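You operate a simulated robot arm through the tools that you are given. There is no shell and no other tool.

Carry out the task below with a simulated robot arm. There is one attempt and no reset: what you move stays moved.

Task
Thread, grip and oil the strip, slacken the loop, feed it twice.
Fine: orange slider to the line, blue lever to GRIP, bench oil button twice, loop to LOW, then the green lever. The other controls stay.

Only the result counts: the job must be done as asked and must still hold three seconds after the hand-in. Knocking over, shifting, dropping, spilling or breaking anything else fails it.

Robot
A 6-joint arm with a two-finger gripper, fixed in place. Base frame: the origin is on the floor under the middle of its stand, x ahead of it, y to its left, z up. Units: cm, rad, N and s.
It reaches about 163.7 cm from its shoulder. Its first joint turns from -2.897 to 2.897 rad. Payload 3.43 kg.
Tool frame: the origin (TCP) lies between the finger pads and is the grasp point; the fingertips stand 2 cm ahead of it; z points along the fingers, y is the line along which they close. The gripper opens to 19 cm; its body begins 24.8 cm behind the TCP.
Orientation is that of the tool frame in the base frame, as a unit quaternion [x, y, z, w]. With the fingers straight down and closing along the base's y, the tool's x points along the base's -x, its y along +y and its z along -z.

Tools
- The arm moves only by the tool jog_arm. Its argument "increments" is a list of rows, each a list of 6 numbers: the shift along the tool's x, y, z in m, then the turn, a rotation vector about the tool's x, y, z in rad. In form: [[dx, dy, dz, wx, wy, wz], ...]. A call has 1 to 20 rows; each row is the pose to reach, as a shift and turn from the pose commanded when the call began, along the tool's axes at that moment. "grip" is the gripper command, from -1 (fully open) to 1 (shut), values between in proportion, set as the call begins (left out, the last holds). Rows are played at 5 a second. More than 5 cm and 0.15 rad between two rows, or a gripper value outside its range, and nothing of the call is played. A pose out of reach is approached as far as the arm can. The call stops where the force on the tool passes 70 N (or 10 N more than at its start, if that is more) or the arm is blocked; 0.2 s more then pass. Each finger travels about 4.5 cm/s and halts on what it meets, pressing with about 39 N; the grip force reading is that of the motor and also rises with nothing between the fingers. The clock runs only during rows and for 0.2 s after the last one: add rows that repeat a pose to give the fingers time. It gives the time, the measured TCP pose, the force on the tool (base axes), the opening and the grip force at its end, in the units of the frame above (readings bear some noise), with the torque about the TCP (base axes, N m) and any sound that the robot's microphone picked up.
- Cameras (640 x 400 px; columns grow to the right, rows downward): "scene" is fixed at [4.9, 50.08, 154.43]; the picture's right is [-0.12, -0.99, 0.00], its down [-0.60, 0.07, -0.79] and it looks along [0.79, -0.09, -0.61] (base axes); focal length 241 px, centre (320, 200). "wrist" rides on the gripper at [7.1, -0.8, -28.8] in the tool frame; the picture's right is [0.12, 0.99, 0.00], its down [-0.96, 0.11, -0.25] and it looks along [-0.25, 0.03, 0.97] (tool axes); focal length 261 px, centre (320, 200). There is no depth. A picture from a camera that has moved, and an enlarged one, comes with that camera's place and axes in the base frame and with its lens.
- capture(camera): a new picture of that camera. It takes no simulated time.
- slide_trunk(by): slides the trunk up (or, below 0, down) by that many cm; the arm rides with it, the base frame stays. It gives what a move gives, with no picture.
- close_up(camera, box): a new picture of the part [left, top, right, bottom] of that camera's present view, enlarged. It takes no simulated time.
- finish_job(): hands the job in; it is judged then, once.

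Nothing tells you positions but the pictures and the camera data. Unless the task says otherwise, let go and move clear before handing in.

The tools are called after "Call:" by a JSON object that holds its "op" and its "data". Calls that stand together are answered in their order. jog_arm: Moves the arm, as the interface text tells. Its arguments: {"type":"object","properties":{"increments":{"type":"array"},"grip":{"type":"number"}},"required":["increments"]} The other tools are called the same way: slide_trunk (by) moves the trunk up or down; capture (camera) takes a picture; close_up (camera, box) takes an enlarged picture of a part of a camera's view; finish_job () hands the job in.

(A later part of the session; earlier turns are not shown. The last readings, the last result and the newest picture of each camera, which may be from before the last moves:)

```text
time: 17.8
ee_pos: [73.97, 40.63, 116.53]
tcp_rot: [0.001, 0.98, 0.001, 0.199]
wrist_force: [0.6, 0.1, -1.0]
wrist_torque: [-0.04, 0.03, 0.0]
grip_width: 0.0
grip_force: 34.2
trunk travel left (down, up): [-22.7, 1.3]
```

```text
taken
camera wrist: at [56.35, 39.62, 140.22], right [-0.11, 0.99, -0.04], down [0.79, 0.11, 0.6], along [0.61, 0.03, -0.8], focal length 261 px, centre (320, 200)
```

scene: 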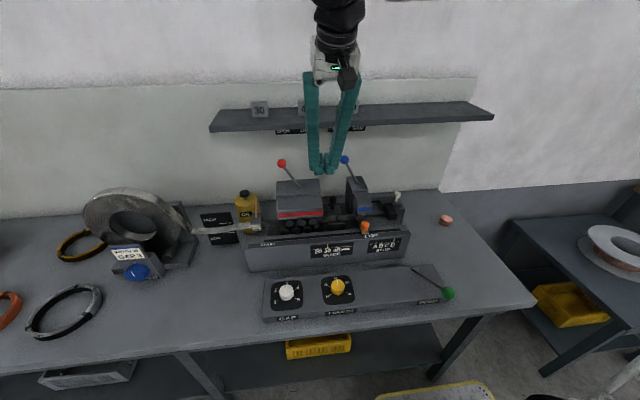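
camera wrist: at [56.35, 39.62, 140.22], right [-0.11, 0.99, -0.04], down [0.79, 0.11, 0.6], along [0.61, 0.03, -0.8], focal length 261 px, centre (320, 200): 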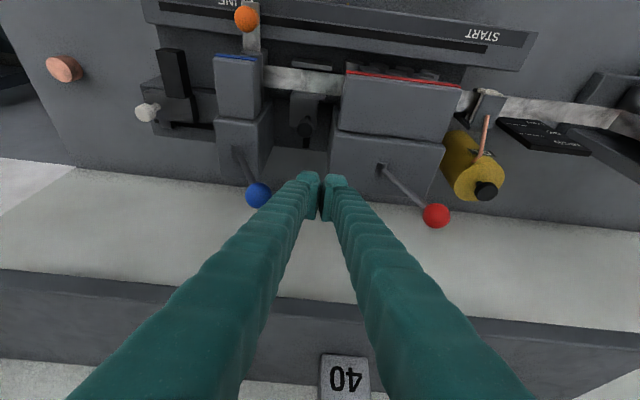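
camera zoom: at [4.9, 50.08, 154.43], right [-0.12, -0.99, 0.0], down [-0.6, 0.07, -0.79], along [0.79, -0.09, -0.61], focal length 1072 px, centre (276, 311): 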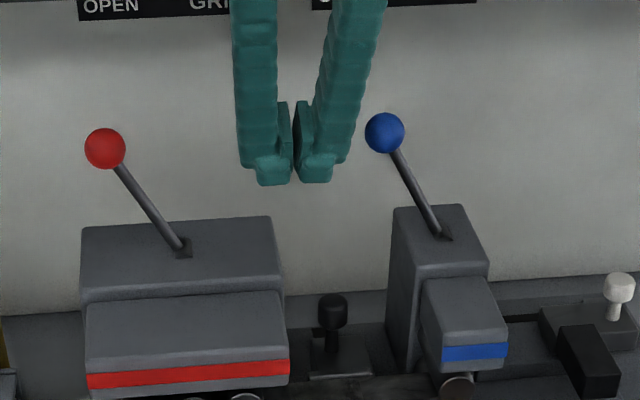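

The ball is at (74.5, 33.6, 116.7), level with the finger pads and under 1 cm from the right finger. I'll push it toward -y (GRIP) in small steps.

Call:
{"op": "jog_arm", "data": {"increments": [[0, -0.01, 0, 0, 0, 0], [0, -0.02, 0, 0, 0, 0], [0, -0.03, 0, 0, 0, 0], [0, -0.04, 0, 0, 0, 0], [0, -0.05, 0, 0, 0, 0], [0, -0.06, 0, 0, 0, 0], [0, -0.07, 0, 0, 0, 0], [0, -0.08, 0, 0, 0, 0], [0, -0.09, 0, 0, 0, 0]]}}

Call:
{"op": "close_up", "data": {"camera": "scene", "box": [260, 130, 400, 220]}}

Call:
{"op": "capture", "data": {"camera": "wrist"}}

```text
time: 19.8
ee_pos: [73.85, 31.65, 116.77]
tcp_rot: [0.001, 0.98, 0.001, 0.201]
wrist_force: [0.0, 0.2, 0.0]
wrist_torque: [-0.04, 0.01, -0.02]
grip_width: 0.03
grip_force: 34.7
trunk travel left (down, up): [-22.7, 1.3]
```

```text
4.44 times, centred on (330, 175) of scene
camera zoom: at [4.9, 50.08, 154.43], right [-0.12, -0.99, 0.0], down [-0.6, 0.07, -0.79], along [0.79, -0.09, -0.61], focal length 1072 px, centre (276, 311)
```

zoom: 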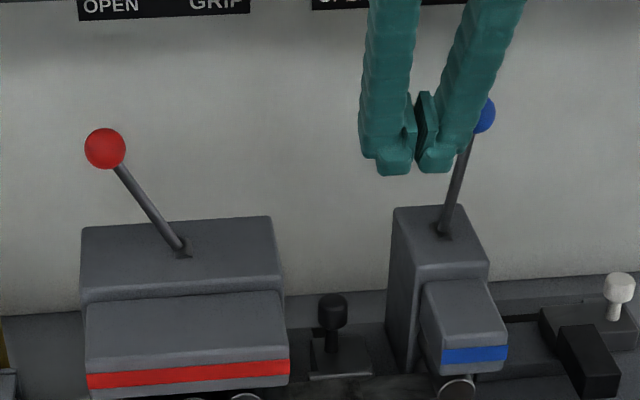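

```text
taken
camera wrist: at [56.25, 30.7, 140.5], right [-0.11, 0.99, -0.04], down [0.79, 0.11, 0.6], along [0.61, 0.03, -0.8], focal length 261 px, centre (320, 200)
```

wrist: 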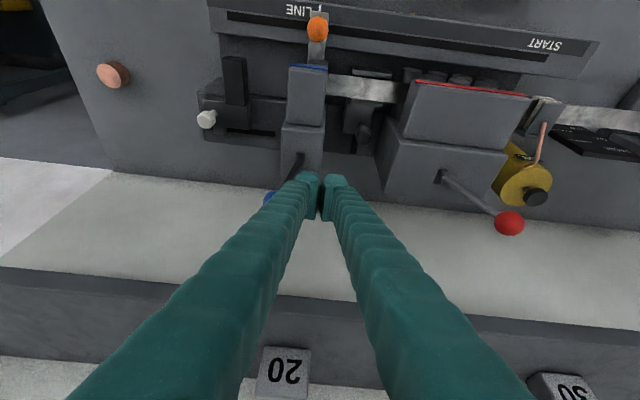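

The lever has moved past vertical toward GRIP. I'll keep pushing to its end.

Call:
{"op": "jog_arm", "data": {"increments": [[0, -0.008, 0, 0, 0, 0], [0, -0.016, 0, 0, 0, 0], [0, -0.022, 0, 0, 0, 0], [0, -0.028, 0, 0, 0, 0]]}}

Call:
{"op": "close_up", "data": {"camera": "scene", "box": [260, 130, 400, 220]}}

```text
time: 20.8
ee_pos: [73.98, 28.63, 116.59]
tcp_rot: [0.001, 0.98, 0.002, 0.2]
wrist_force: [0.2, 0.0, -0.6]
wrist_torque: [-0.01, 0.01, -0.01]
grip_width: 0.0
grip_force: 34.8
trunk travel left (down, up): [-22.7, 1.3]
```

```text
4.44 times, centred on (330, 175) of scene
camera zoom: at [4.9, 50.08, 154.43], right [-0.12, -0.99, 0.0], down [-0.6, 0.07, -0.79], along [0.79, -0.09, -0.61], focal length 1072 px, centre (276, 311)
```

zoom: 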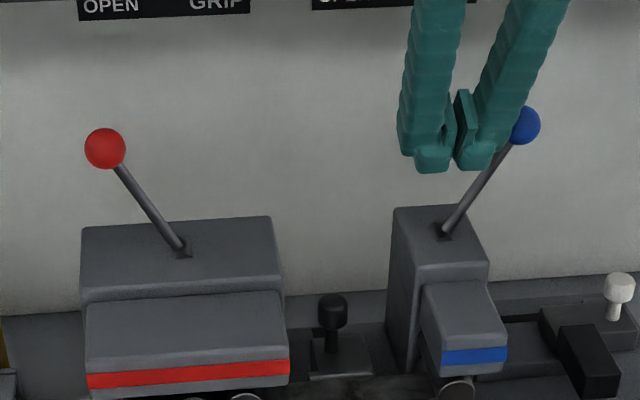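

It's close to mirroring its OPEN lean. I'll push a little more to confirm it reaches the stop.

Call:
{"op": "jog_arm", "data": {"increments": [[0, -0.004, 0, 0, 0, 0], [0, -0.008, 0, 0, 0, 0], [0, -0.012, 0, 0, 0, 0]]}}

Call:
{"op": "close_up", "data": {"camera": "scene", "box": [260, 130, 400, 220]}}

```text
time: 21.6
ee_pos: [73.97, 27.88, 116.56]
tcp_rot: [-0.001, 0.98, 0.004, 0.2]
wrist_force: [-1.8, 19.8, -2.4]
wrist_torque: [0.06, 0.03, 0.07]
grip_width: 0.0
grip_force: 34.6
trunk travel left (down, up): [-22.7, 1.3]
```

```text
4.44 times, centred on (330, 175) of scene
camera zoom: at [4.9, 50.08, 154.43], right [-0.12, -0.99, 0.0], down [-0.6, 0.07, -0.79], along [0.79, -0.09, -0.61], focal length 1072 px, centre (276, 311)
```

zoom: 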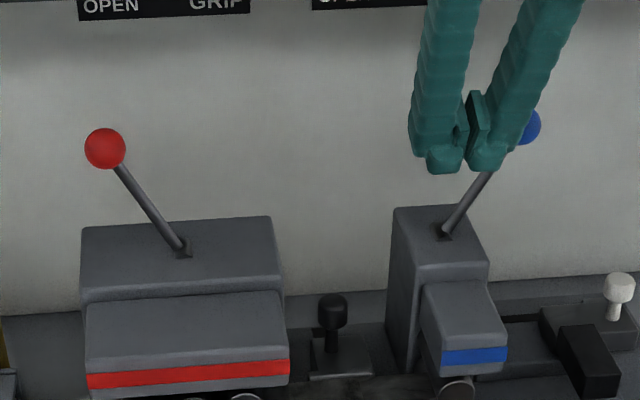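

The lever hit its stop at about 20 N and stays in GRIP. I'll back off, retreat from the lever and travel at height to above the copper button, which I place at (71.9, -10.0) with its top at z 88.8. I'm keeping the tilt so the gripper body stays clear of the shelf.

Call:
{"op": "jog_arm", "data": {"increments": [[0, 0.025, 0, 0, 0, 0], [0.0225, 0.025, -0.0367, 0, 0, 0], [0.045, 0.025, -0.0733, 0, 0, 0], [0.061, 0.025, -0.1126, 0, 0, 0], [0.0677, 0.025, -0.148, 0, 0, 0], [0.0677, -0.02, -0.148, 0, 0, 0], [0.0677, -0.065, -0.148, 0, 0, 0], [0.0677, -0.11, -0.148, 0, 0, 0], [0.0677, -0.155, -0.148, 0, 0, 0], [0.0677, -0.2, -0.148, 0, 0, 0], [0.0677, -0.245, -0.148, 0, 0, 0], [0.0677, -0.29, -0.148, 0, 0, 0], [0.0677, -0.335, -0.148, 0, 0, 0], [0.0677, -0.379, -0.148, 0, 0, 0], [0.0677, -0.379, -0.148, 0, 0, 0]]}}

Call:
{"op": "capture", "data": {"camera": "wrist"}}

Call:
{"op": "capture", "data": {"camera": "scene"}}

```text
time: 24.8
ee_pos: [61.89, -10.4, 127.73]
tcp_rot: [0.0, 0.98, 0.003, 0.199]
wrist_force: [0.3, 0.0, 0.1]
wrist_torque: [0.02, 0.0, 0.0]
grip_width: 0.01
grip_force: 34.7
trunk travel left (down, up): [-22.7, 1.3]
```

```text
taken
camera wrist: at [44.24, -11.34, 151.49], right [-0.11, 0.99, -0.04], down [0.79, 0.11, 0.6], along [0.61, 0.03, -0.8], focal length 261 px, centre (320, 200)
```

wrist: 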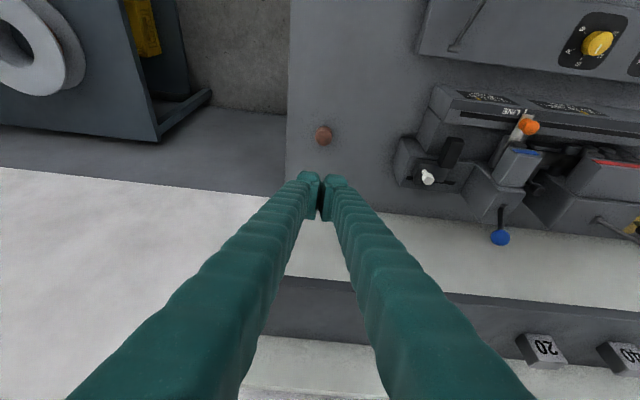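

```text
taken
```

scene: 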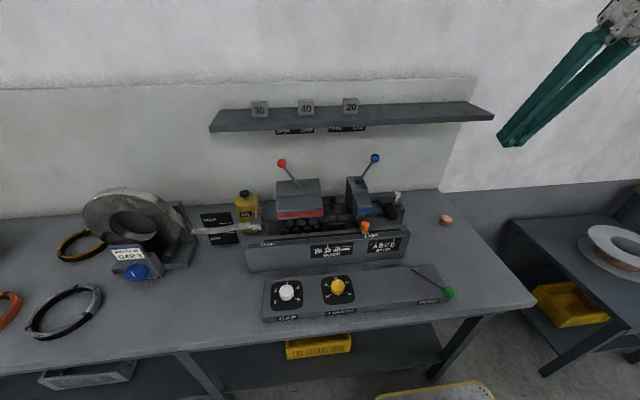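

The blue lever holds in GRIP, and the copper button shows directly below and ahead at about (71.6, -10.1). I'll descend to hover a few cm above it.

Call:
{"op": "jog_arm", "data": {"increments": [[0.003, 0, 0.0404, 0, 0, 0], [0.006, 0.001, 0.0808, 0, 0, 0], [0.009, 0.002, 0.1212, 0, 0, 0], [0.012, 0.003, 0.1616, 0, 0, 0], [0.015, 0.003, 0.202, 0, 0, 0], [0.018, 0.003, 0.2425, 0, 0, 0], [0.021, 0.003, 0.283, 0, 0, 0], [0.0237, 0.003, 0.3233, 0, 0, 0], [0.0237, 0.003, 0.3233, 0, 0, 0]]}}

Call:
{"op": "close_up", "data": {"camera": "scene", "box": [410, 160, 490, 240]}}

Call:
{"op": "close_up", "data": {"camera": "wrist", "box": [270, 120, 370, 220]}}

Call:
{"op": "close_up", "data": {"camera": "scene", "box": [330, 140, 410, 245]}}

```text
time: 26.8
ee_pos: [72.63, -9.9, 96.83]
tcp_rot: [0.001, 0.98, 0.002, 0.199]
wrist_force: [0.2, 0.1, -0.4]
wrist_torque: [0.0, 0.06, -0.01]
grip_width: 0.0
grip_force: 34.2
trunk travel left (down, up): [-22.7, 1.3]
```

```text
5.00 times, centred on (450, 200) of scene
camera zoom: at [4.9, 50.08, 154.43], right [-0.12, -0.99, 0.0], down [-0.6, 0.07, -0.79], along [0.79, -0.09, -0.61], focal length 1206 px, centre (-330, 200)
```

zoom: 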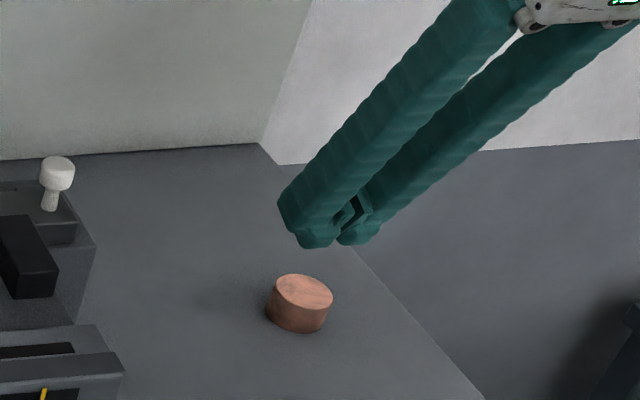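

```text
4.00 times, centred on (320, 170) of wrist
camera zoom: at [54.82, -10.86, 120.58], right [-0.11, 0.99, -0.04], down [0.79, 0.11, 0.6], along [0.61, 0.03, -0.8], focal length 1043 px, centre (320, 320)
```

zoom: 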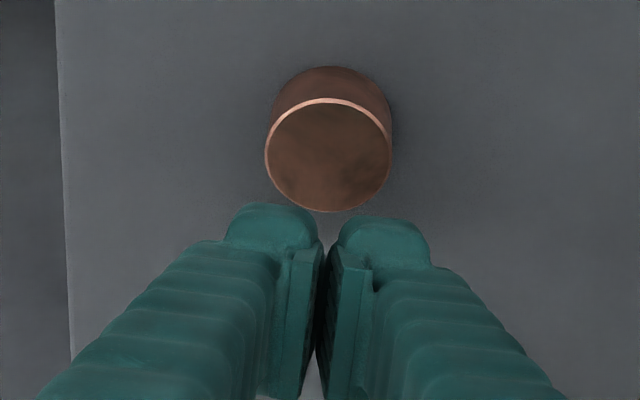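

```text
3.81 times, centred on (370, 192) of scene
camera zoom: at [4.9, 50.08, 154.43], right [-0.12, -0.99, 0.0], down [-0.6, 0.07, -0.79], along [0.79, -0.09, -0.61], focal length 919 px, centre (130, 229)
```

zoom: 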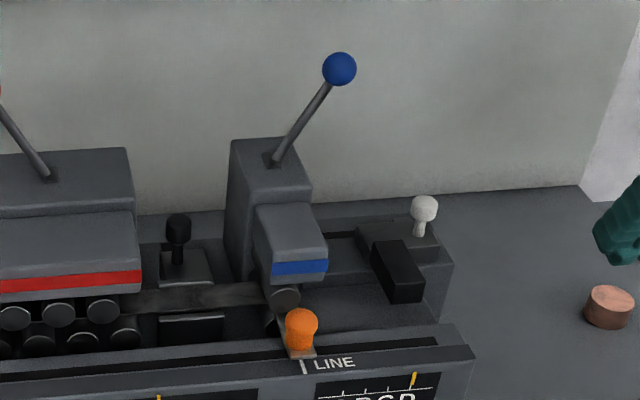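

The finger tips are centred over the button. I'll come straight down to just above it, then press in small steps while listening for a click.

Call:
{"op": "jog_arm", "data": {"increments": [[0.0078, 0, 0.0184, 0, 0, 0], [0.0156, 0, 0.0368, 0, 0, 0], [0.0167, 0, 0.0396, 0, 0, 0]]}}

Call:
{"op": "jog_arm", "data": {"increments": [[0.00117, 0, 0.00276, 0, 0, 0], [0.00234, 0, 0.00553, 0, 0, 0], [0.0035, 0, 0.0083, 0, 0, 0], [0.0047, 0, 0.01105, 0, 0, 0]]}}

Call:
{"op": "close_up", "data": {"camera": "scene", "box": [410, 180, 480, 240]}}

```text
time: 27.6
ee_pos: [72.22, -9.89, 92.48]
tcp_rot: [0.0, 0.98, 0.002, 0.199]
wrist_force: [-0.9, -0.4, -0.3]
wrist_torque: [-0.01, 0.0, 0.03]
grip_width: 0.03
grip_force: 35.1
trunk travel left (down, up): [-22.7, 1.3]
```

```text
time: 28.6
ee_pos: [72.46, -9.96, 91.27]
tcp_rot: [0.0, 0.98, 0.002, 0.199]
wrist_force: [-0.8, -0.4, -0.4]
wrist_torque: [0.0, -0.03, 0.02]
grip_width: 0.0
grip_force: 34.4
trunk travel left (down, up): [-22.7, 1.3]
```

```text
6.67 times, centred on (445, 210) of scene
camera zoom: at [4.9, 50.08, 154.43], right [-0.12, -0.99, 0.0], down [-0.6, 0.07, -0.79], along [0.79, -0.09, -0.61], focal length 1608 px, centre (-513, 133)
```

zoom: 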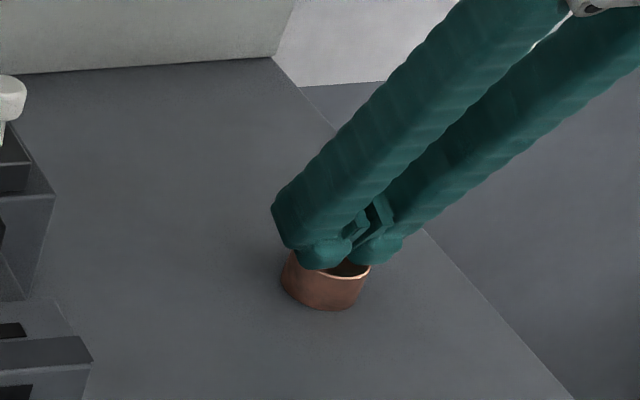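

The tips are just above the button with no force yet. I'll continue down in 2 mm steps.

Call:
{"op": "jog_arm", "data": {"increments": [[0.00078, 0, 0.00184, 0, 0, 0], [0.00156, 0, 0.00368, 0, 0, 0], [0.00234, 0, 0.00553, 0, 0, 0], [0.00312, 0, 0.00737, 0, 0, 0]]}}

Call:
{"op": "close_up", "data": {"camera": "scene", "box": [410, 180, 480, 240]}}

```text
time: 29.8
ee_pos: [72.7, -10.08, 91.09]
tcp_rot: [0.0, 0.979, 0.001, 0.205]
wrist_force: [-4.8, 0.9, 34.9]
wrist_torque: [-0.03, 0.37, 0.04]
grip_width: 0.6
grip_force: 34.3
trunk travel left (down, up): [-22.7, 1.3]
stopped in row 4: the force on the tool passed its limit at 72 N (the readings are from after the stop); the commanded pose is now the measured one
```

```text
6.67 times, centred on (445, 210) of scene
camera zoom: at [4.9, 50.08, 154.43], right [-0.12, -0.99, 0.0], down [-0.6, 0.07, -0.79], along [0.79, -0.09, -0.61], focal length 1608 px, centre (-513, 133)
```

zoom: 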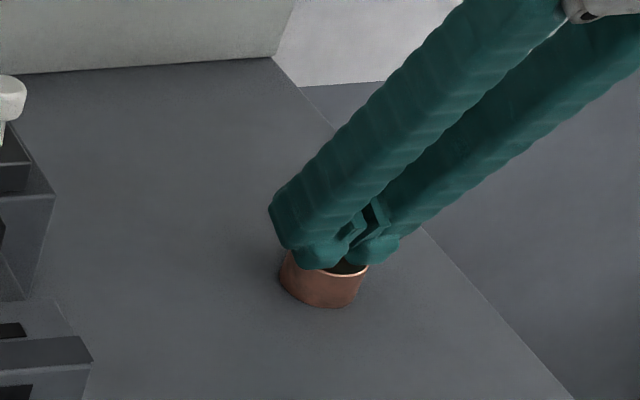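

The force limit tripped and I heard no click, and the copper piece may have shifted slightly in the picture. I'll stop and compare it with its original close-up before doing anything else.

Call:
{"op": "close_up", "data": {"camera": "scene", "box": [410, 195, 490, 245]}}

Call:
{"op": "close_up", "data": {"camera": "wrist", "box": [270, 120, 370, 220]}}

```text
8.00 times, centred on (450, 220) of scene
camera zoom: at [4.9, 50.08, 154.43], right [-0.12, -0.99, 0.0], down [-0.6, 0.07, -0.79], along [0.79, -0.09, -0.61], focal length 1930 px, centre (-720, 40)
```

zoom: 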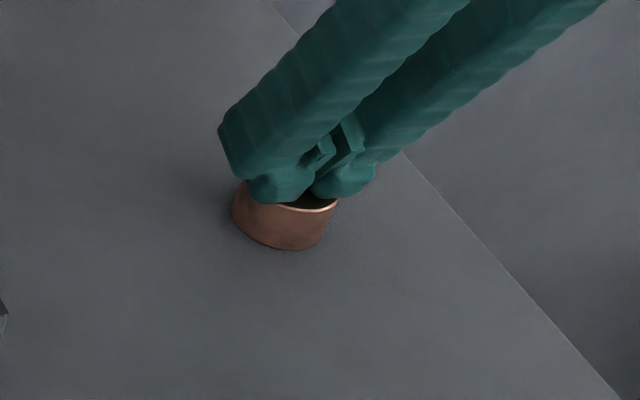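

```text
4.00 times, centred on (320, 170) of wrist
camera zoom: at [54.68, -10.92, 114.7], right [-0.11, 0.99, -0.05], down [0.78, 0.11, 0.61], along [0.61, 0.03, -0.79], focal length 1043 px, centre (320, 320)
```

zoom: 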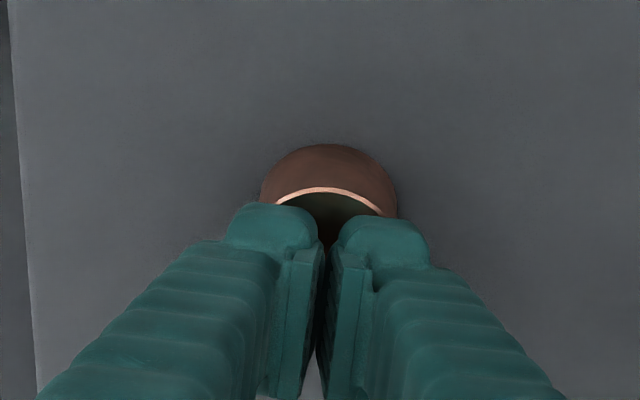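

The copper piece appears to have moved about 2–3 mm with no downward travel, so it may be a loose piece and not a button. I'll lift straight off it and check whether it returned.

Call:
{"op": "jog_arm", "data": {"increments": [[-0.004, 0, -0.0092, 0, 0, 0], [-0.012, 0, -0.0275, 0, 0, 0], [-0.0241, 0, -0.055, 0, 0, 0], [-0.0321, 0, -0.0733, 0, 0, 0]]}}

Call:
{"op": "close_up", "data": {"camera": "scene", "box": [410, 195, 490, 245]}}

Call:
{"op": "close_up", "data": {"camera": "wrist", "box": [270, 120, 370, 220]}}

Call:
{"op": "close_up", "data": {"camera": "scene", "box": [180, 180, 280, 250]}}

```text
time: 30.8
ee_pos: [72.65, -9.99, 98.88]
tcp_rot: [0.0, 0.979, 0.002, 0.202]
wrist_force: [-0.8, 0.2, -1.0]
wrist_torque: [0.04, 0.05, 0.01]
grip_width: 0.0
grip_force: 34.4
trunk travel left (down, up): [-22.7, 1.3]
```

```text
8.00 times, centred on (450, 220) of scene
camera zoom: at [4.9, 50.08, 154.43], right [-0.12, -0.99, 0.0], down [-0.6, 0.07, -0.79], along [0.79, -0.09, -0.61], focal length 1930 px, centre (-720, 40)
```

zoom: 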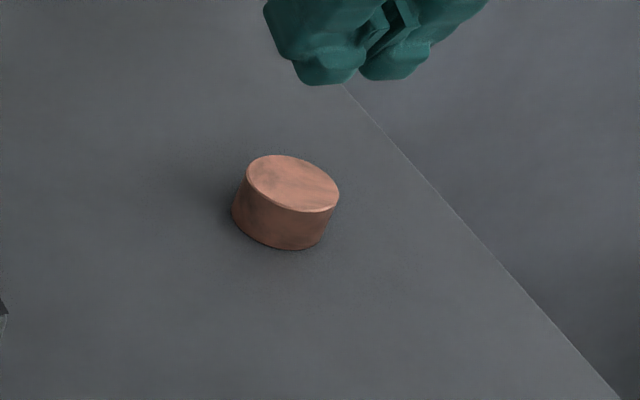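

```text
4.00 times, centred on (320, 170) of wrist
camera zoom: at [54.76, -10.83, 122.49], right [-0.11, 0.99, -0.04], down [0.79, 0.11, 0.61], along [0.61, 0.03, -0.79], focal length 1043 px, centre (320, 320)
```

zoom: 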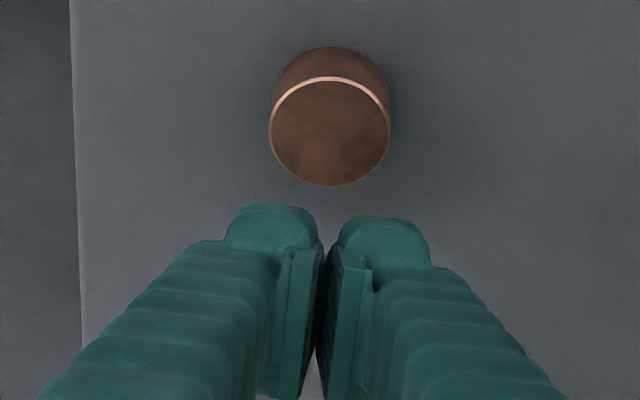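

```text
5.71 times, centred on (230, 215) of scene
camera zoom: at [4.9, 50.08, 154.43], right [-0.12, -0.99, 0.0], down [-0.6, 0.07, -0.79], along [0.79, -0.09, -0.61], focal length 1378 px, centre (834, 114)
```

zoom: 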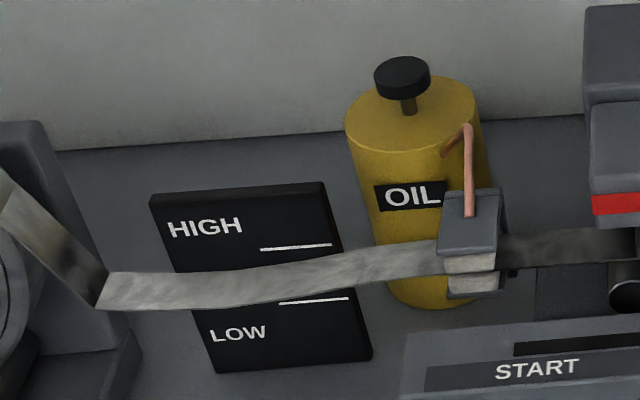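

The copper piece stayed about 2 mm further from me and did not depress, so it behaves like a loose slug. Before pressing anything else, I'll search the whole bench for any other candidate oil button.

Call:
{"op": "close_up", "data": {"camera": "scene", "box": [425, 205, 465, 235]}}

Call:
{"op": "close_up", "data": {"camera": "scene", "box": [0, 180, 130, 270]}}

Call:
{"op": "close_up", "data": {"camera": "scene", "box": [0, 260, 200, 400]}}

Call:
{"op": "close_up", "data": {"camera": "scene", "box": [180, 270, 380, 400]}}

Call:
{"op": "close_up", "data": {"camera": "scene", "box": [380, 240, 560, 360]}}

Call:
{"op": "close_up", "data": {"camera": "scene", "box": [225, 180, 285, 240]}}

Call:
{"op": "close_up", "data": {"camera": "scene", "box": [500, 180, 640, 320]}}

Call:
{"op": "capture", "data": {"camera": "wrist"}}

```text
13.33 times, centred on (445, 220) of scene
camera zoom: at [4.9, 50.08, 154.43], right [-0.12, -0.99, 0.0], down [-0.6, 0.07, -0.79], along [0.79, -0.09, -0.61], focal length 3216 px, centre (-1347, -67)
```

zoom: 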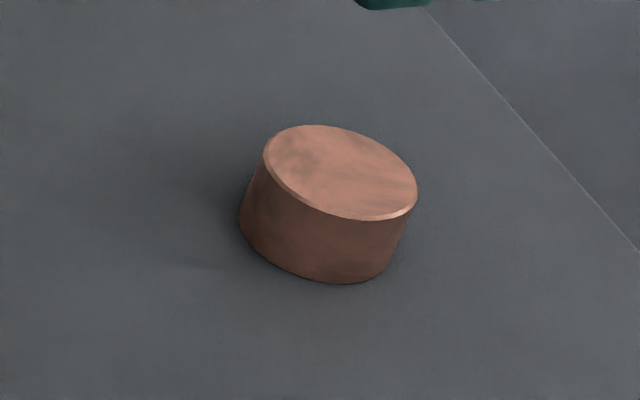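

```text
4.44 times, centred on (65, 225) of scene
camera zoom: at [4.9, 50.08, 154.43], right [-0.12, -0.99, 0.0], down [-0.6, 0.07, -0.79], along [0.79, -0.09, -0.61], focal length 1072 px, centre (1453, 89)
```

zoom: 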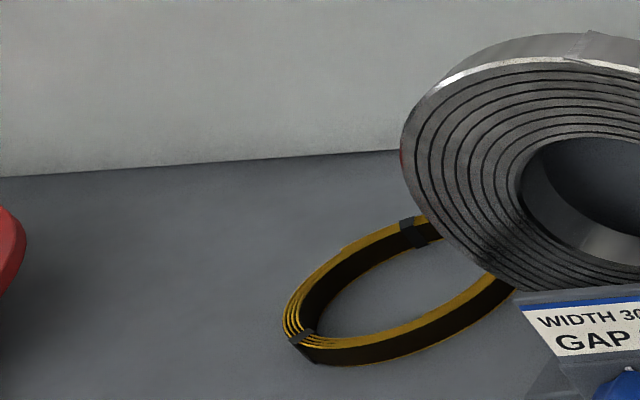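

```text
2.86 times, centred on (100, 330) of scene
camera zoom: at [4.9, 50.08, 154.43], right [-0.12, -0.99, 0.0], down [-0.6, 0.07, -0.79], along [0.79, -0.09, -0.61], focal length 689 px, centre (949, -171)
```

zoom: 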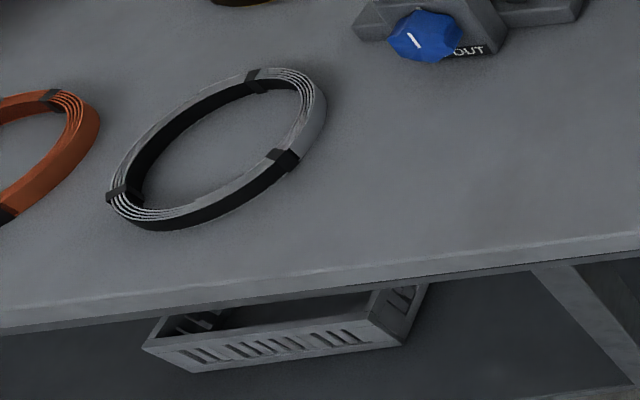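

```text
3.08 times, centred on (280, 335) of scene
camera zoom: at [4.9, 50.08, 154.43], right [-0.12, -0.99, 0.0], down [-0.6, 0.07, -0.79], along [0.79, -0.09, -0.61], focal length 742 px, centre (443, -215)
```

zoom: 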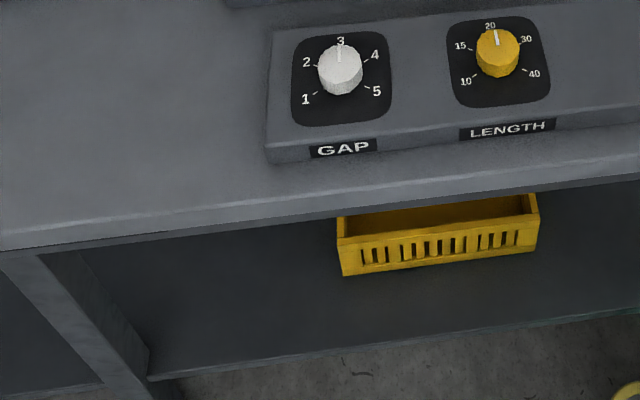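

```text
3.33 times, centred on (470, 300) of scene
camera zoom: at [4.9, 50.08, 154.43], right [-0.12, -0.99, 0.0], down [-0.6, 0.07, -0.79], along [0.79, -0.09, -0.61], focal length 804 px, centre (-180, -133)
```

zoom: 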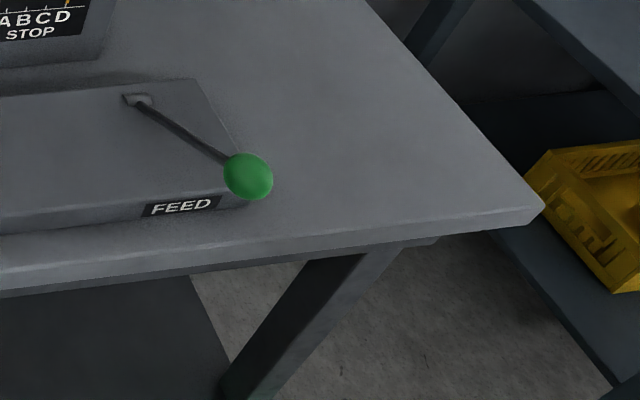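

```text
6.67 times, centred on (255, 210) of scene
camera zoom: at [4.9, 50.08, 154.43], right [-0.12, -0.99, 0.0], down [-0.6, 0.07, -0.79], along [0.79, -0.09, -0.61], focal length 1608 px, centre (753, 133)
```

zoom: 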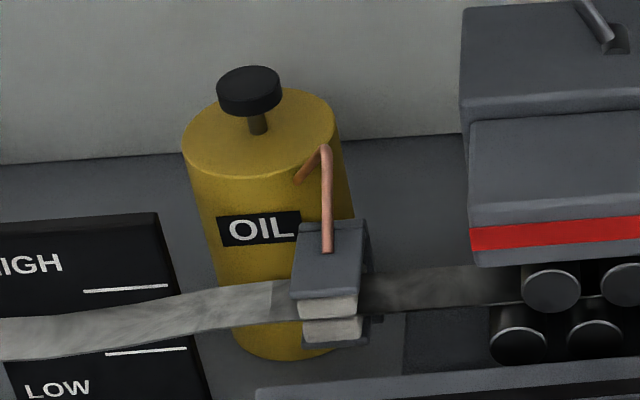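

```text
2.86 times, centred on (570, 250) of scene
camera zoom: at [4.9, 50.08, 154.43], right [-0.12, -0.99, 0.0], down [-0.6, 0.07, -0.79], along [0.79, -0.09, -0.61], focal length 689 px, centre (-394, 57)
```

zoom: 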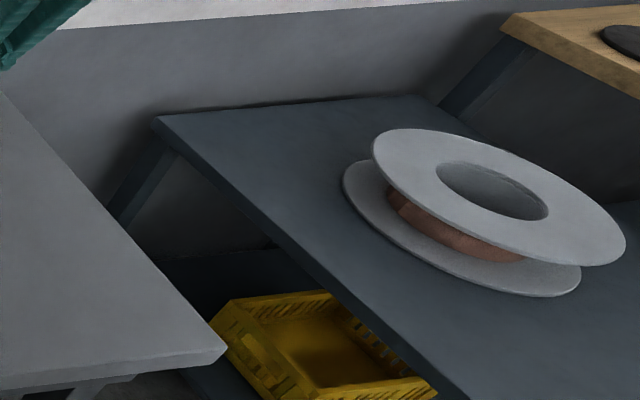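

```text
taken
camera wrist: at [54.76, -10.83, 122.49], right [-0.11, 0.99, -0.04], down [0.79, 0.11, 0.61], along [0.61, 0.03, -0.79], focal length 261 px, centre (320, 200)
```

wrist: 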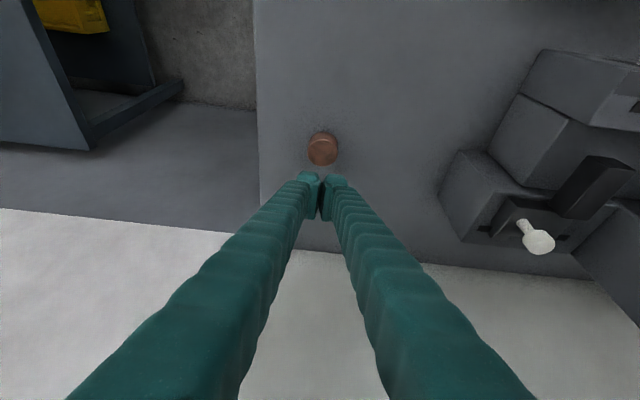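

No other button exists, so the black plunger on the can labelled OIL, at about (78, 68.5, 104), is the real oil button. The copper piece is a loose slug that moved about 2 mm, and I'll leave it alone. I'll rise back up, then travel at height toward the oil can.

Call:
{"op": "jog_arm", "data": {"increments": [[-0.0022, 0, -0.0386, 0, 0, 0], [-0.0045, 0, -0.0773, 0, 0, 0], [-0.0067, 0, -0.116, 0, 0, 0], [-0.009, 0, -0.1546, 0, 0, 0], [-0.0112, 0, -0.1932, 0, 0, 0], [-0.0134, 0, -0.232, 0, 0, 0], [-0.0156, 0, -0.27, 0, 0, 0], [-0.0179, 0, -0.3092, 0, 0, 0], [-0.0179, 0.04, -0.3092, 0, 0, 0], [-0.0179, 0.085, -0.3092, 0, 0, 0], [-0.0179, 0.13, -0.3092, 0, 0, 0], [-0.0179, 0.175, -0.3092, 0, 0, 0], [-0.0179, 0.22, -0.3092, 0, 0, 0], [-0.0179, 0.265, -0.3092, 0, 0, 0], [-0.0179, 0.31, -0.3092, 0, 0, 0], [-0.0179, 0.355, -0.3092, 0, 0, 0], [-0.0179, 0.4, -0.3092, 0, 0, 0]]}}

Call:
{"op": "jog_arm", "data": {"increments": [[0, 0.045, 0, 0, 0, 0], [0, 0.09, 0, 0, 0, 0], [0, 0.135, 0, 0, 0, 0], [0, 0.18, 0, 0, 0, 0], [0, 0.225, 0, 0, 0, 0], [0, 0.27, 0, 0, 0, 0], [0, 0.315, 0, 0, 0, 0], [0, 0.36, 0, 0, 0, 0], [0, 0.395, 0, 0, 0, 0], [0, 0.395, 0, 0, 0, 0]]}}

Call:
{"op": "capture", "data": {"camera": "wrist"}}

Call:
{"op": "capture", "data": {"camera": "scene"}}

```text
time: 34.4
ee_pos: [61.85, 29.55, 128.51]
tcp_rot: [0.001, 0.979, 0.002, 0.205]
wrist_force: [-0.7, -0.8, -0.1]
wrist_torque: [0.17, -0.06, 0.08]
grip_width: 0.0
grip_force: 34.5
trunk travel left (down, up): [-22.7, 1.3]
```

```text
time: 36.6
ee_pos: [61.97, 69.41, 127.94]
tcp_rot: [0.001, 0.979, 0.001, 0.202]
wrist_force: [0.4, 1.4, -0.1]
wrist_torque: [-0.1, -0.01, -0.03]
grip_width: 0.0
grip_force: 33.9
trunk travel left (down, up): [-22.7, 1.3]
```

```text
taken
camera wrist: at [44.15, 68.56, 151.6], right [-0.11, 0.99, -0.05], down [0.79, 0.11, 0.61], along [0.61, 0.03, -0.79], focal length 261 px, centre (320, 200)
```

wrist: 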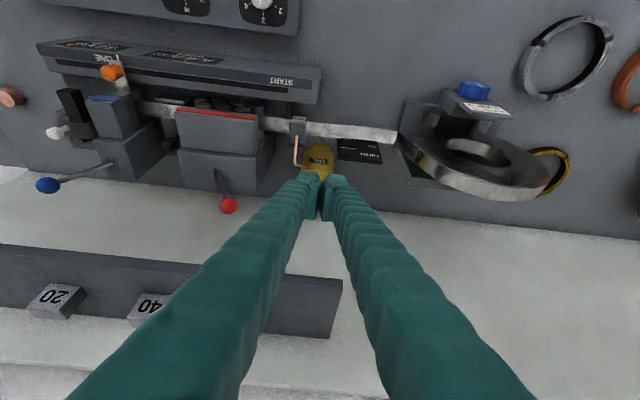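

```text
taken
```

scene: 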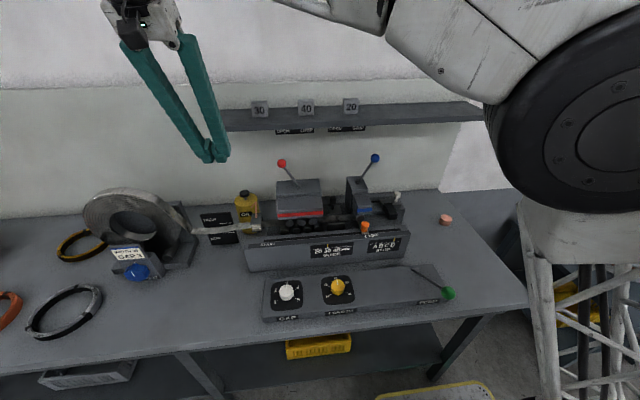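

The cap is hidden behind the fingers here. I'll shift sideways to get a clean wrist view of the plunger and pin down its position.

Call:
{"op": "jog_arm", "data": {"increments": [[0, -0.04, 0, 0, 0, 0], [0, -0.08, 0, 0, 0, 0], [0, -0.12, 0, 0, 0, 0], [0, -0.12, 0, 0, 0, 0]]}}

Call:
{"op": "close_up", "data": {"camera": "wrist", "box": [350, 100, 500, 240]}}

Call:
{"op": "close_up", "data": {"camera": "scene", "box": [220, 170, 280, 220]}}

```text
time: 37.6
ee_pos: [61.93, 57.44, 128.25]
tcp_rot: [0.001, 0.979, 0.002, 0.203]
wrist_force: [0.5, -1.5, 0.6]
wrist_torque: [0.06, -0.05, 0.04]
grip_width: 0.01
grip_force: 34.0
trunk travel left (down, up): [-22.7, 1.3]
```

```text
2.86 times, centred on (425, 170) of wrist
camera zoom: at [44.01, 56.49, 151.95], right [-0.11, 0.99, -0.04], down [0.78, 0.11, 0.61], along [0.61, 0.03, -0.79], focal length 745 px, centre (20, 286)
```

zoom: 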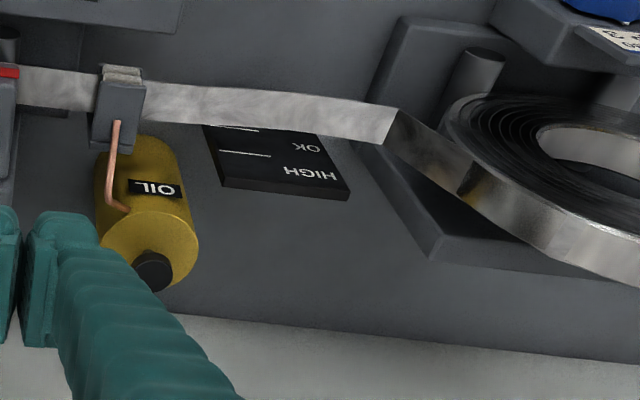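

```text
8.00 times, centred on (250, 195) of scene
camera zoom: at [4.9, 50.08, 154.43], right [-0.12, -0.99, 0.0], down [-0.6, 0.07, -0.79], along [0.79, -0.09, -0.61], focal length 1930 px, centre (880, 240)
```

zoom: 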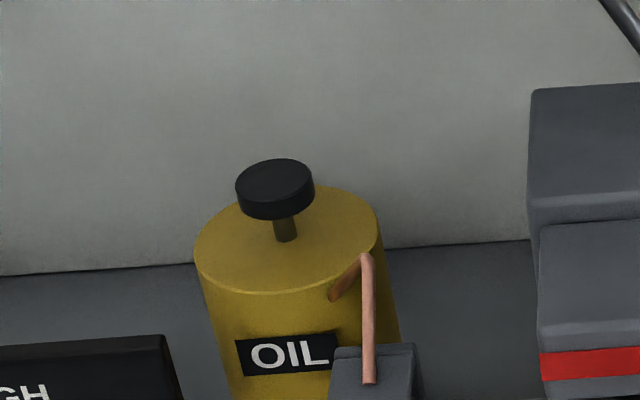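

The cap top is at (78.1, 68.7, 104.0), with the can top at about z 100.5. I'll move so one finger tip sits centred over the cap, hovering about 3 cm above it and staying clear of the shelf.

Call:
{"op": "jog_arm", "data": {"increments": [[0, 0.045, 0, 0, 0, 0], [0, 0.09, 0, 0, 0, 0], [0, 0.127, 0, 0, 0, 0], [-0.0128, 0.127, 0.0396, 0, 0, 0], [-0.0256, 0.127, 0.0792, 0, 0, 0], [-0.0384, 0.127, 0.1188, 0, 0, 0], [-0.0512, 0.127, 0.1585, 0, 0, 0], [-0.064, 0.127, 0.198, 0, 0, 0], [-0.0768, 0.127, 0.2377, 0, 0, 0], [-0.0768, 0.127, 0.2377, 0, 0, 0]]}}

Call:
{"op": "close_up", "data": {"camera": "scene", "box": [200, 140, 280, 220]}}

Call:
{"op": "close_up", "data": {"camera": "wrist", "box": [250, 100, 390, 240]}}

```text
time: 39.8
ee_pos: [78.44, 70.09, 109.14]
tcp_rot: [0.001, 0.979, 0.0, 0.203]
wrist_force: [0.4, -0.6, -0.1]
wrist_torque: [-0.03, 0.01, 0.0]
grip_width: 0.01
grip_force: 34.1
trunk travel left (down, up): [-22.7, 1.3]
```

```text
5.00 times, centred on (240, 180) of scene
camera zoom: at [4.9, 50.08, 154.43], right [-0.12, -0.99, 0.0], down [-0.6, 0.07, -0.79], along [0.79, -0.09, -0.61], focal length 1206 px, centre (720, 300)
```

zoom: 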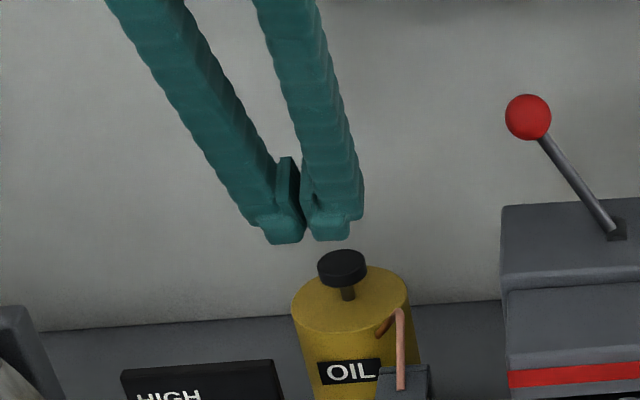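

```text
2.86 times, centred on (320, 170) of wrist
camera zoom: at [60.61, 69.3, 132.82], right [-0.11, 0.99, -0.05], down [0.79, 0.11, 0.61], along [0.61, 0.03, -0.79], focal length 745 px, centre (320, 286)
```

zoom: 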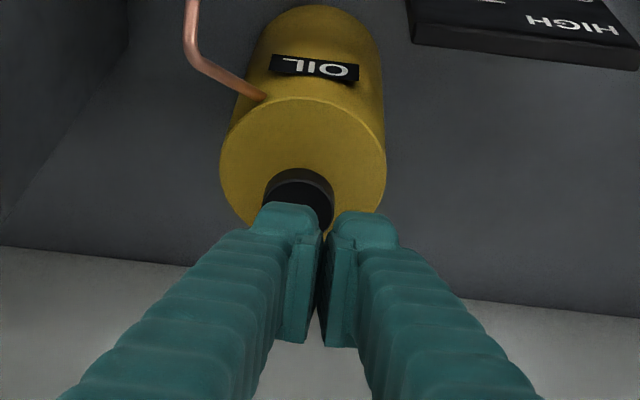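

The right-hand finger is centred over the cap. I'll go down to just above it, then press in 2 mm steps.

Call:
{"op": "jog_arm", "data": {"increments": [[0.00398, 0, 0.00918, 0, 0, 0], [0.00795, 0, 0.01835, 0, 0, 0], [0.00875, 0, 0.0202, 0, 0, 0]]}}

Call:
{"op": "jog_arm", "data": {"increments": [[0.0008, 0, 0.00184, 0, 0, 0], [0.0016, 0, 0.00367, 0, 0, 0], [0.0024, 0, 0.0055, 0, 0, 0], [0.0032, 0, 0.00734, 0, 0, 0]]}}

Call:
{"op": "close_up", "data": {"camera": "scene", "box": [200, 160, 280, 220]}}

```text
time: 40.6
ee_pos: [78.59, 70.17, 107.08]
tcp_rot: [0.001, 0.979, 0.001, 0.202]
wrist_force: [0.3, 0.1, 0.4]
wrist_torque: [0.01, -0.02, -0.01]
grip_width: 0.02
grip_force: 34.3
trunk travel left (down, up): [-22.7, 1.3]
```

```text
time: 41.6
ee_pos: [78.49, 70.11, 106.25]
tcp_rot: [0.001, 0.979, 0.001, 0.203]
wrist_force: [0.0, 0.3, -0.3]
wrist_torque: [-0.01, -0.01, 0.0]
grip_width: 0.0
grip_force: 34.4
trunk travel left (down, up): [-22.7, 1.3]
```

```text
6.67 times, centred on (240, 190) of scene
camera zoom: at [4.9, 50.08, 154.43], right [-0.12, -0.99, 0.0], down [-0.6, 0.07, -0.79], along [0.79, -0.09, -0.61], focal length 1608 px, centre (853, 267)
```

zoom: 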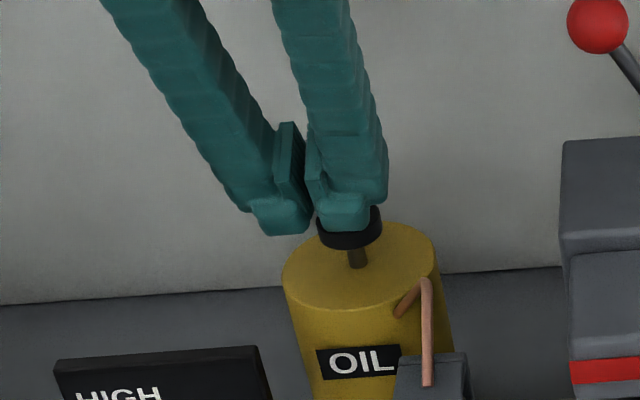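

The tip is right at the cap with no load yet. I'll press down a few millimetres.

Call:
{"op": "jog_arm", "data": {"increments": [[0.0008, 0, 0.00184, 0, 0, 0], [0.0016, 0, 0.00367, 0, 0, 0], [0.0024, 0, 0.0055, 0, 0, 0]]}}

Call:
{"op": "close_up", "data": {"camera": "scene", "box": [200, 160, 280, 220]}}

```text
time: 42.4
ee_pos: [78.49, 70.15, 105.71]
tcp_rot: [0.0, 0.979, 0.0, 0.204]
wrist_force: [0.0, -0.4, -0.3]
wrist_torque: [-0.02, 0.01, -0.01]
grip_width: 0.0
grip_force: 34.6
trunk travel left (down, up): [-22.7, 1.3]
```

```text
6.67 times, centred on (240, 190) of scene
camera zoom: at [4.9, 50.08, 154.43], right [-0.12, -0.99, 0.0], down [-0.6, 0.07, -0.79], along [0.79, -0.09, -0.61], focal length 1608 px, centre (853, 267)
```

zoom: 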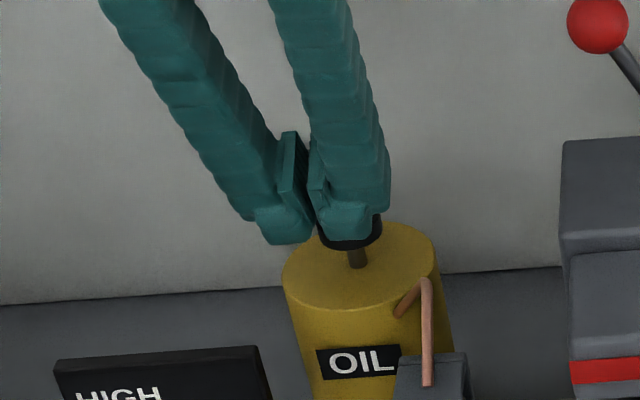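

Still no contact force, so the cap is a little lower than I estimated. I'll continue in small steps.

Call:
{"op": "jog_arm", "data": {"increments": [[0.0008, 0, 0.00184, 0, 0, 0], [0.0016, 0, 0.00367, 0, 0, 0]]}}

Call:
{"op": "close_up", "data": {"camera": "scene", "box": [220, 180, 260, 210]}}

Call:
{"op": "close_up", "data": {"camera": "wrist", "box": [270, 120, 370, 220]}}

```text
time: 43.0
ee_pos: [78.55, 70.14, 105.45]
tcp_rot: [0.001, 0.979, 0.0, 0.203]
wrist_force: [1.9, -0.3, 1.7]
wrist_torque: [-0.01, 0.01, 0.02]
grip_width: 0.01
grip_force: 34.3
trunk travel left (down, up): [-22.7, 1.3]
```

```text
13.33 times, centred on (240, 195) of scene
camera zoom: at [4.9, 50.08, 154.43], right [-0.12, -0.99, 0.0], down [-0.6, 0.07, -0.79], along [0.79, -0.09, -0.61], focal length 3216 px, centre (1387, 267)
```

zoom: 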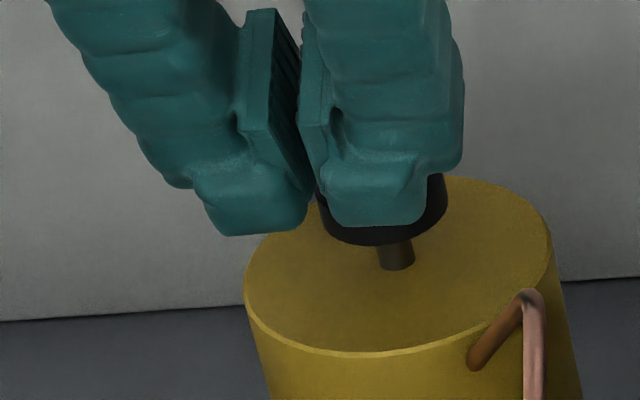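

```text
4.00 times, centred on (320, 170) of wrist
camera zoom: at [60.62, 69.28, 129.01], right [-0.11, 0.99, -0.04], down [0.78, 0.11, 0.61], along [0.61, 0.03, -0.79], focal length 1043 px, centre (320, 320)
```

zoom: 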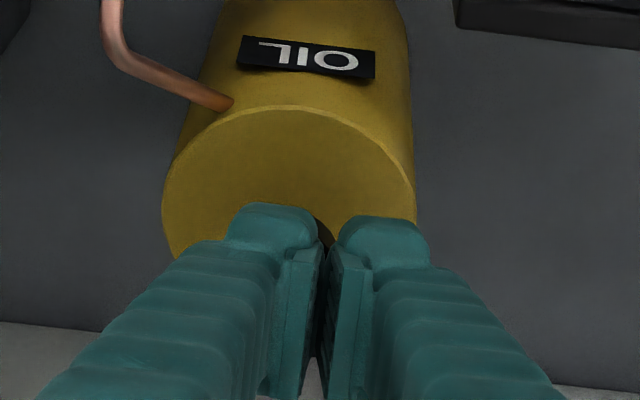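

The plunger has started to move, about 4 mm down with only a light force, so it is a real spring button. I'll continue this same press to the bottom without lifting.

Call:
{"op": "jog_arm", "data": {"increments": [[0.0008, 0, 0.00184, 0, 0, 0], [0.0016, 0, 0.00367, 0, 0, 0]]}}

Call:
{"op": "close_up", "data": {"camera": "scene", "box": [220, 180, 260, 210]}}

```text
time: 43.6
ee_pos: [78.33, 70.23, 104.92]
tcp_rot: [0.001, 0.979, 0.001, 0.202]
wrist_force: [0.5, 0.5, 3.4]
wrist_torque: [-0.01, -0.02, 0.0]
grip_width: 0.01
grip_force: 34.6
trunk travel left (down, up): [-22.7, 1.3]
```

```text
13.33 times, centred on (240, 195) of scene
camera zoom: at [4.9, 50.08, 154.43], right [-0.12, -0.99, 0.0], down [-0.6, 0.07, -0.79], along [0.79, -0.09, -0.61], focal length 3216 px, centre (1387, 267)
```

zoom: 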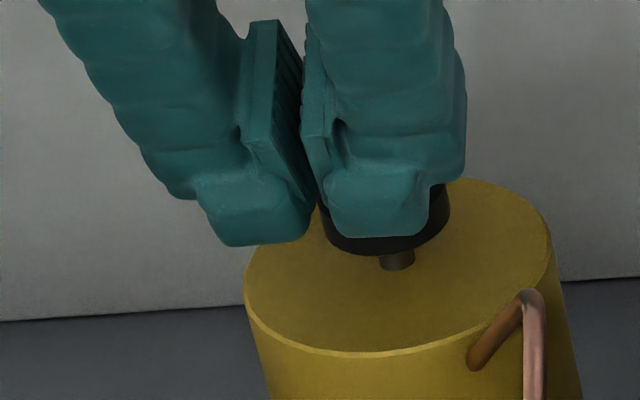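

The cap keeps going down smoothly at about 3 N. I'll press on toward the bottom.

Call:
{"op": "jog_arm", "data": {"increments": [[0.0008, 0, 0.00184, 0, 0, 0], [0.0016, 0, 0.00367, 0, 0, 0]]}}

Call:
{"op": "close_up", "data": {"camera": "scene", "box": [220, 180, 260, 210]}}

```text
time: 44.2
ee_pos: [78.48, 70.16, 104.47]
tcp_rot: [0.001, 0.979, 0.002, 0.203]
wrist_force: [-1.4, -0.9, 4.8]
wrist_torque: [-0.12, 0.04, 0.0]
grip_width: 0.01
grip_force: 33.8
trunk travel left (down, up): [-22.7, 1.3]
heard: click
```

```text
13.33 times, centred on (240, 195) of scene
camera zoom: at [4.9, 50.08, 154.43], right [-0.12, -0.99, 0.0], down [-0.6, 0.07, -0.79], along [0.79, -0.09, -0.61], focal length 3216 px, centre (1387, 267)
```

zoom: 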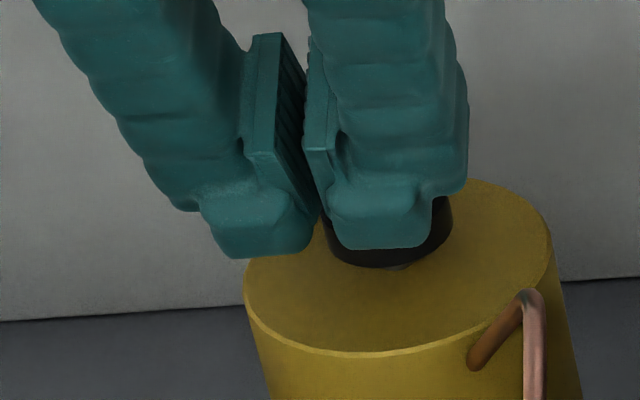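

A click was heard, so the oil plunger is confirmed and that is press one. I'll lift straight off so it returns fully, then look.

Call:
{"op": "jog_arm", "data": {"increments": [[-0.004, 0, -0.0092, 0, 0, 0], [-0.008, 0, -0.0184, 0, 0, 0], [-0.0107, 0, -0.0248, 0, 0, 0], [-0.0107, 0, -0.0248, 0, 0, 0]]}}

Call:
{"op": "close_up", "data": {"camera": "scene", "box": [220, 180, 260, 210]}}

Call:
{"op": "close_up", "data": {"camera": "scene", "box": [225, 180, 285, 240]}}

```text
time: 45.2
ee_pos: [78.53, 70.12, 107.31]
tcp_rot: [0.0, 0.979, 0.0, 0.203]
wrist_force: [0.1, 0.2, -0.4]
wrist_torque: [-0.01, 0.01, -0.01]
grip_width: 0.0
grip_force: 34.4
trunk travel left (down, up): [-22.7, 1.3]
```

```text
13.33 times, centred on (240, 195) of scene
camera zoom: at [4.9, 50.08, 154.43], right [-0.12, -0.99, 0.0], down [-0.6, 0.07, -0.79], along [0.79, -0.09, -0.61], focal length 3216 px, centre (1387, 267)
```

zoom: 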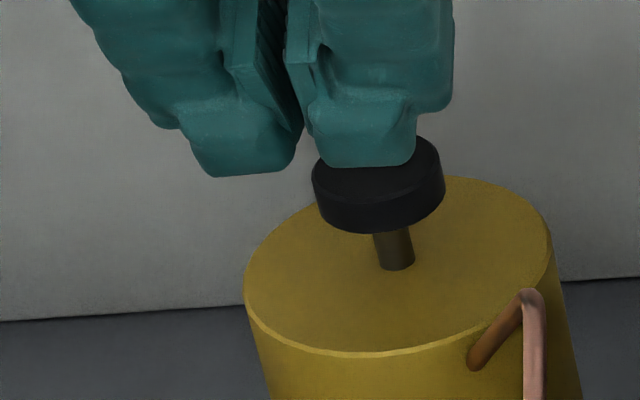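

```text
6.67 times, centred on (255, 210) of scene
camera zoom: at [4.9, 50.08, 154.43], right [-0.12, -0.99, 0.0], down [-0.6, 0.07, -0.79], along [0.79, -0.09, -0.61], focal length 1608 px, centre (753, 133)
```

zoom: 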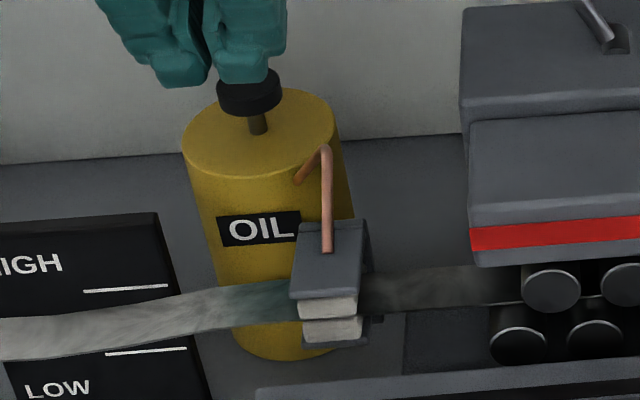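

The plunger returned fully and the strip now shows an oil tint. Now the second press to the same depth.

Call:
{"op": "jog_arm", "data": {"increments": [[0.004, 0, 0.0092, 0, 0, 0], [0.0072, 0, 0.0165, 0, 0, 0], [0.0087, 0, 0.0202, 0, 0, 0], [0.0099, 0, 0.0229, 0, 0, 0], [0.0108, 0, 0.0249, 0, 0, 0], [0.0108, 0, 0.0249, 0, 0, 0]]}}

Call:
{"op": "close_up", "data": {"camera": "scene", "box": [220, 180, 260, 210]}}

```text
time: 46.6
ee_pos: [78.62, 70.28, 104.64]
tcp_rot: [0.001, 0.979, 0.002, 0.203]
wrist_force: [-0.5, -1.0, 5.7]
wrist_torque: [-0.11, 0.05, 0.0]
grip_width: 0.02
grip_force: 34.1
trunk travel left (down, up): [-22.7, 1.3]
heard: click
```

```text
13.33 times, centred on (240, 195) of scene
camera zoom: at [4.9, 50.08, 154.43], right [-0.12, -0.99, 0.0], down [-0.6, 0.07, -0.79], along [0.79, -0.09, -0.61], focal length 3216 px, centre (1387, 267)
```

zoom: 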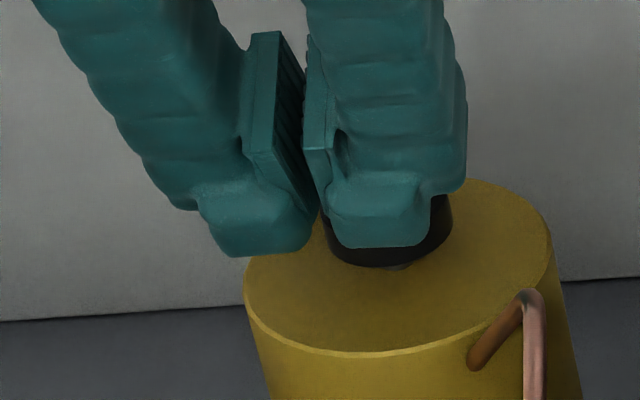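

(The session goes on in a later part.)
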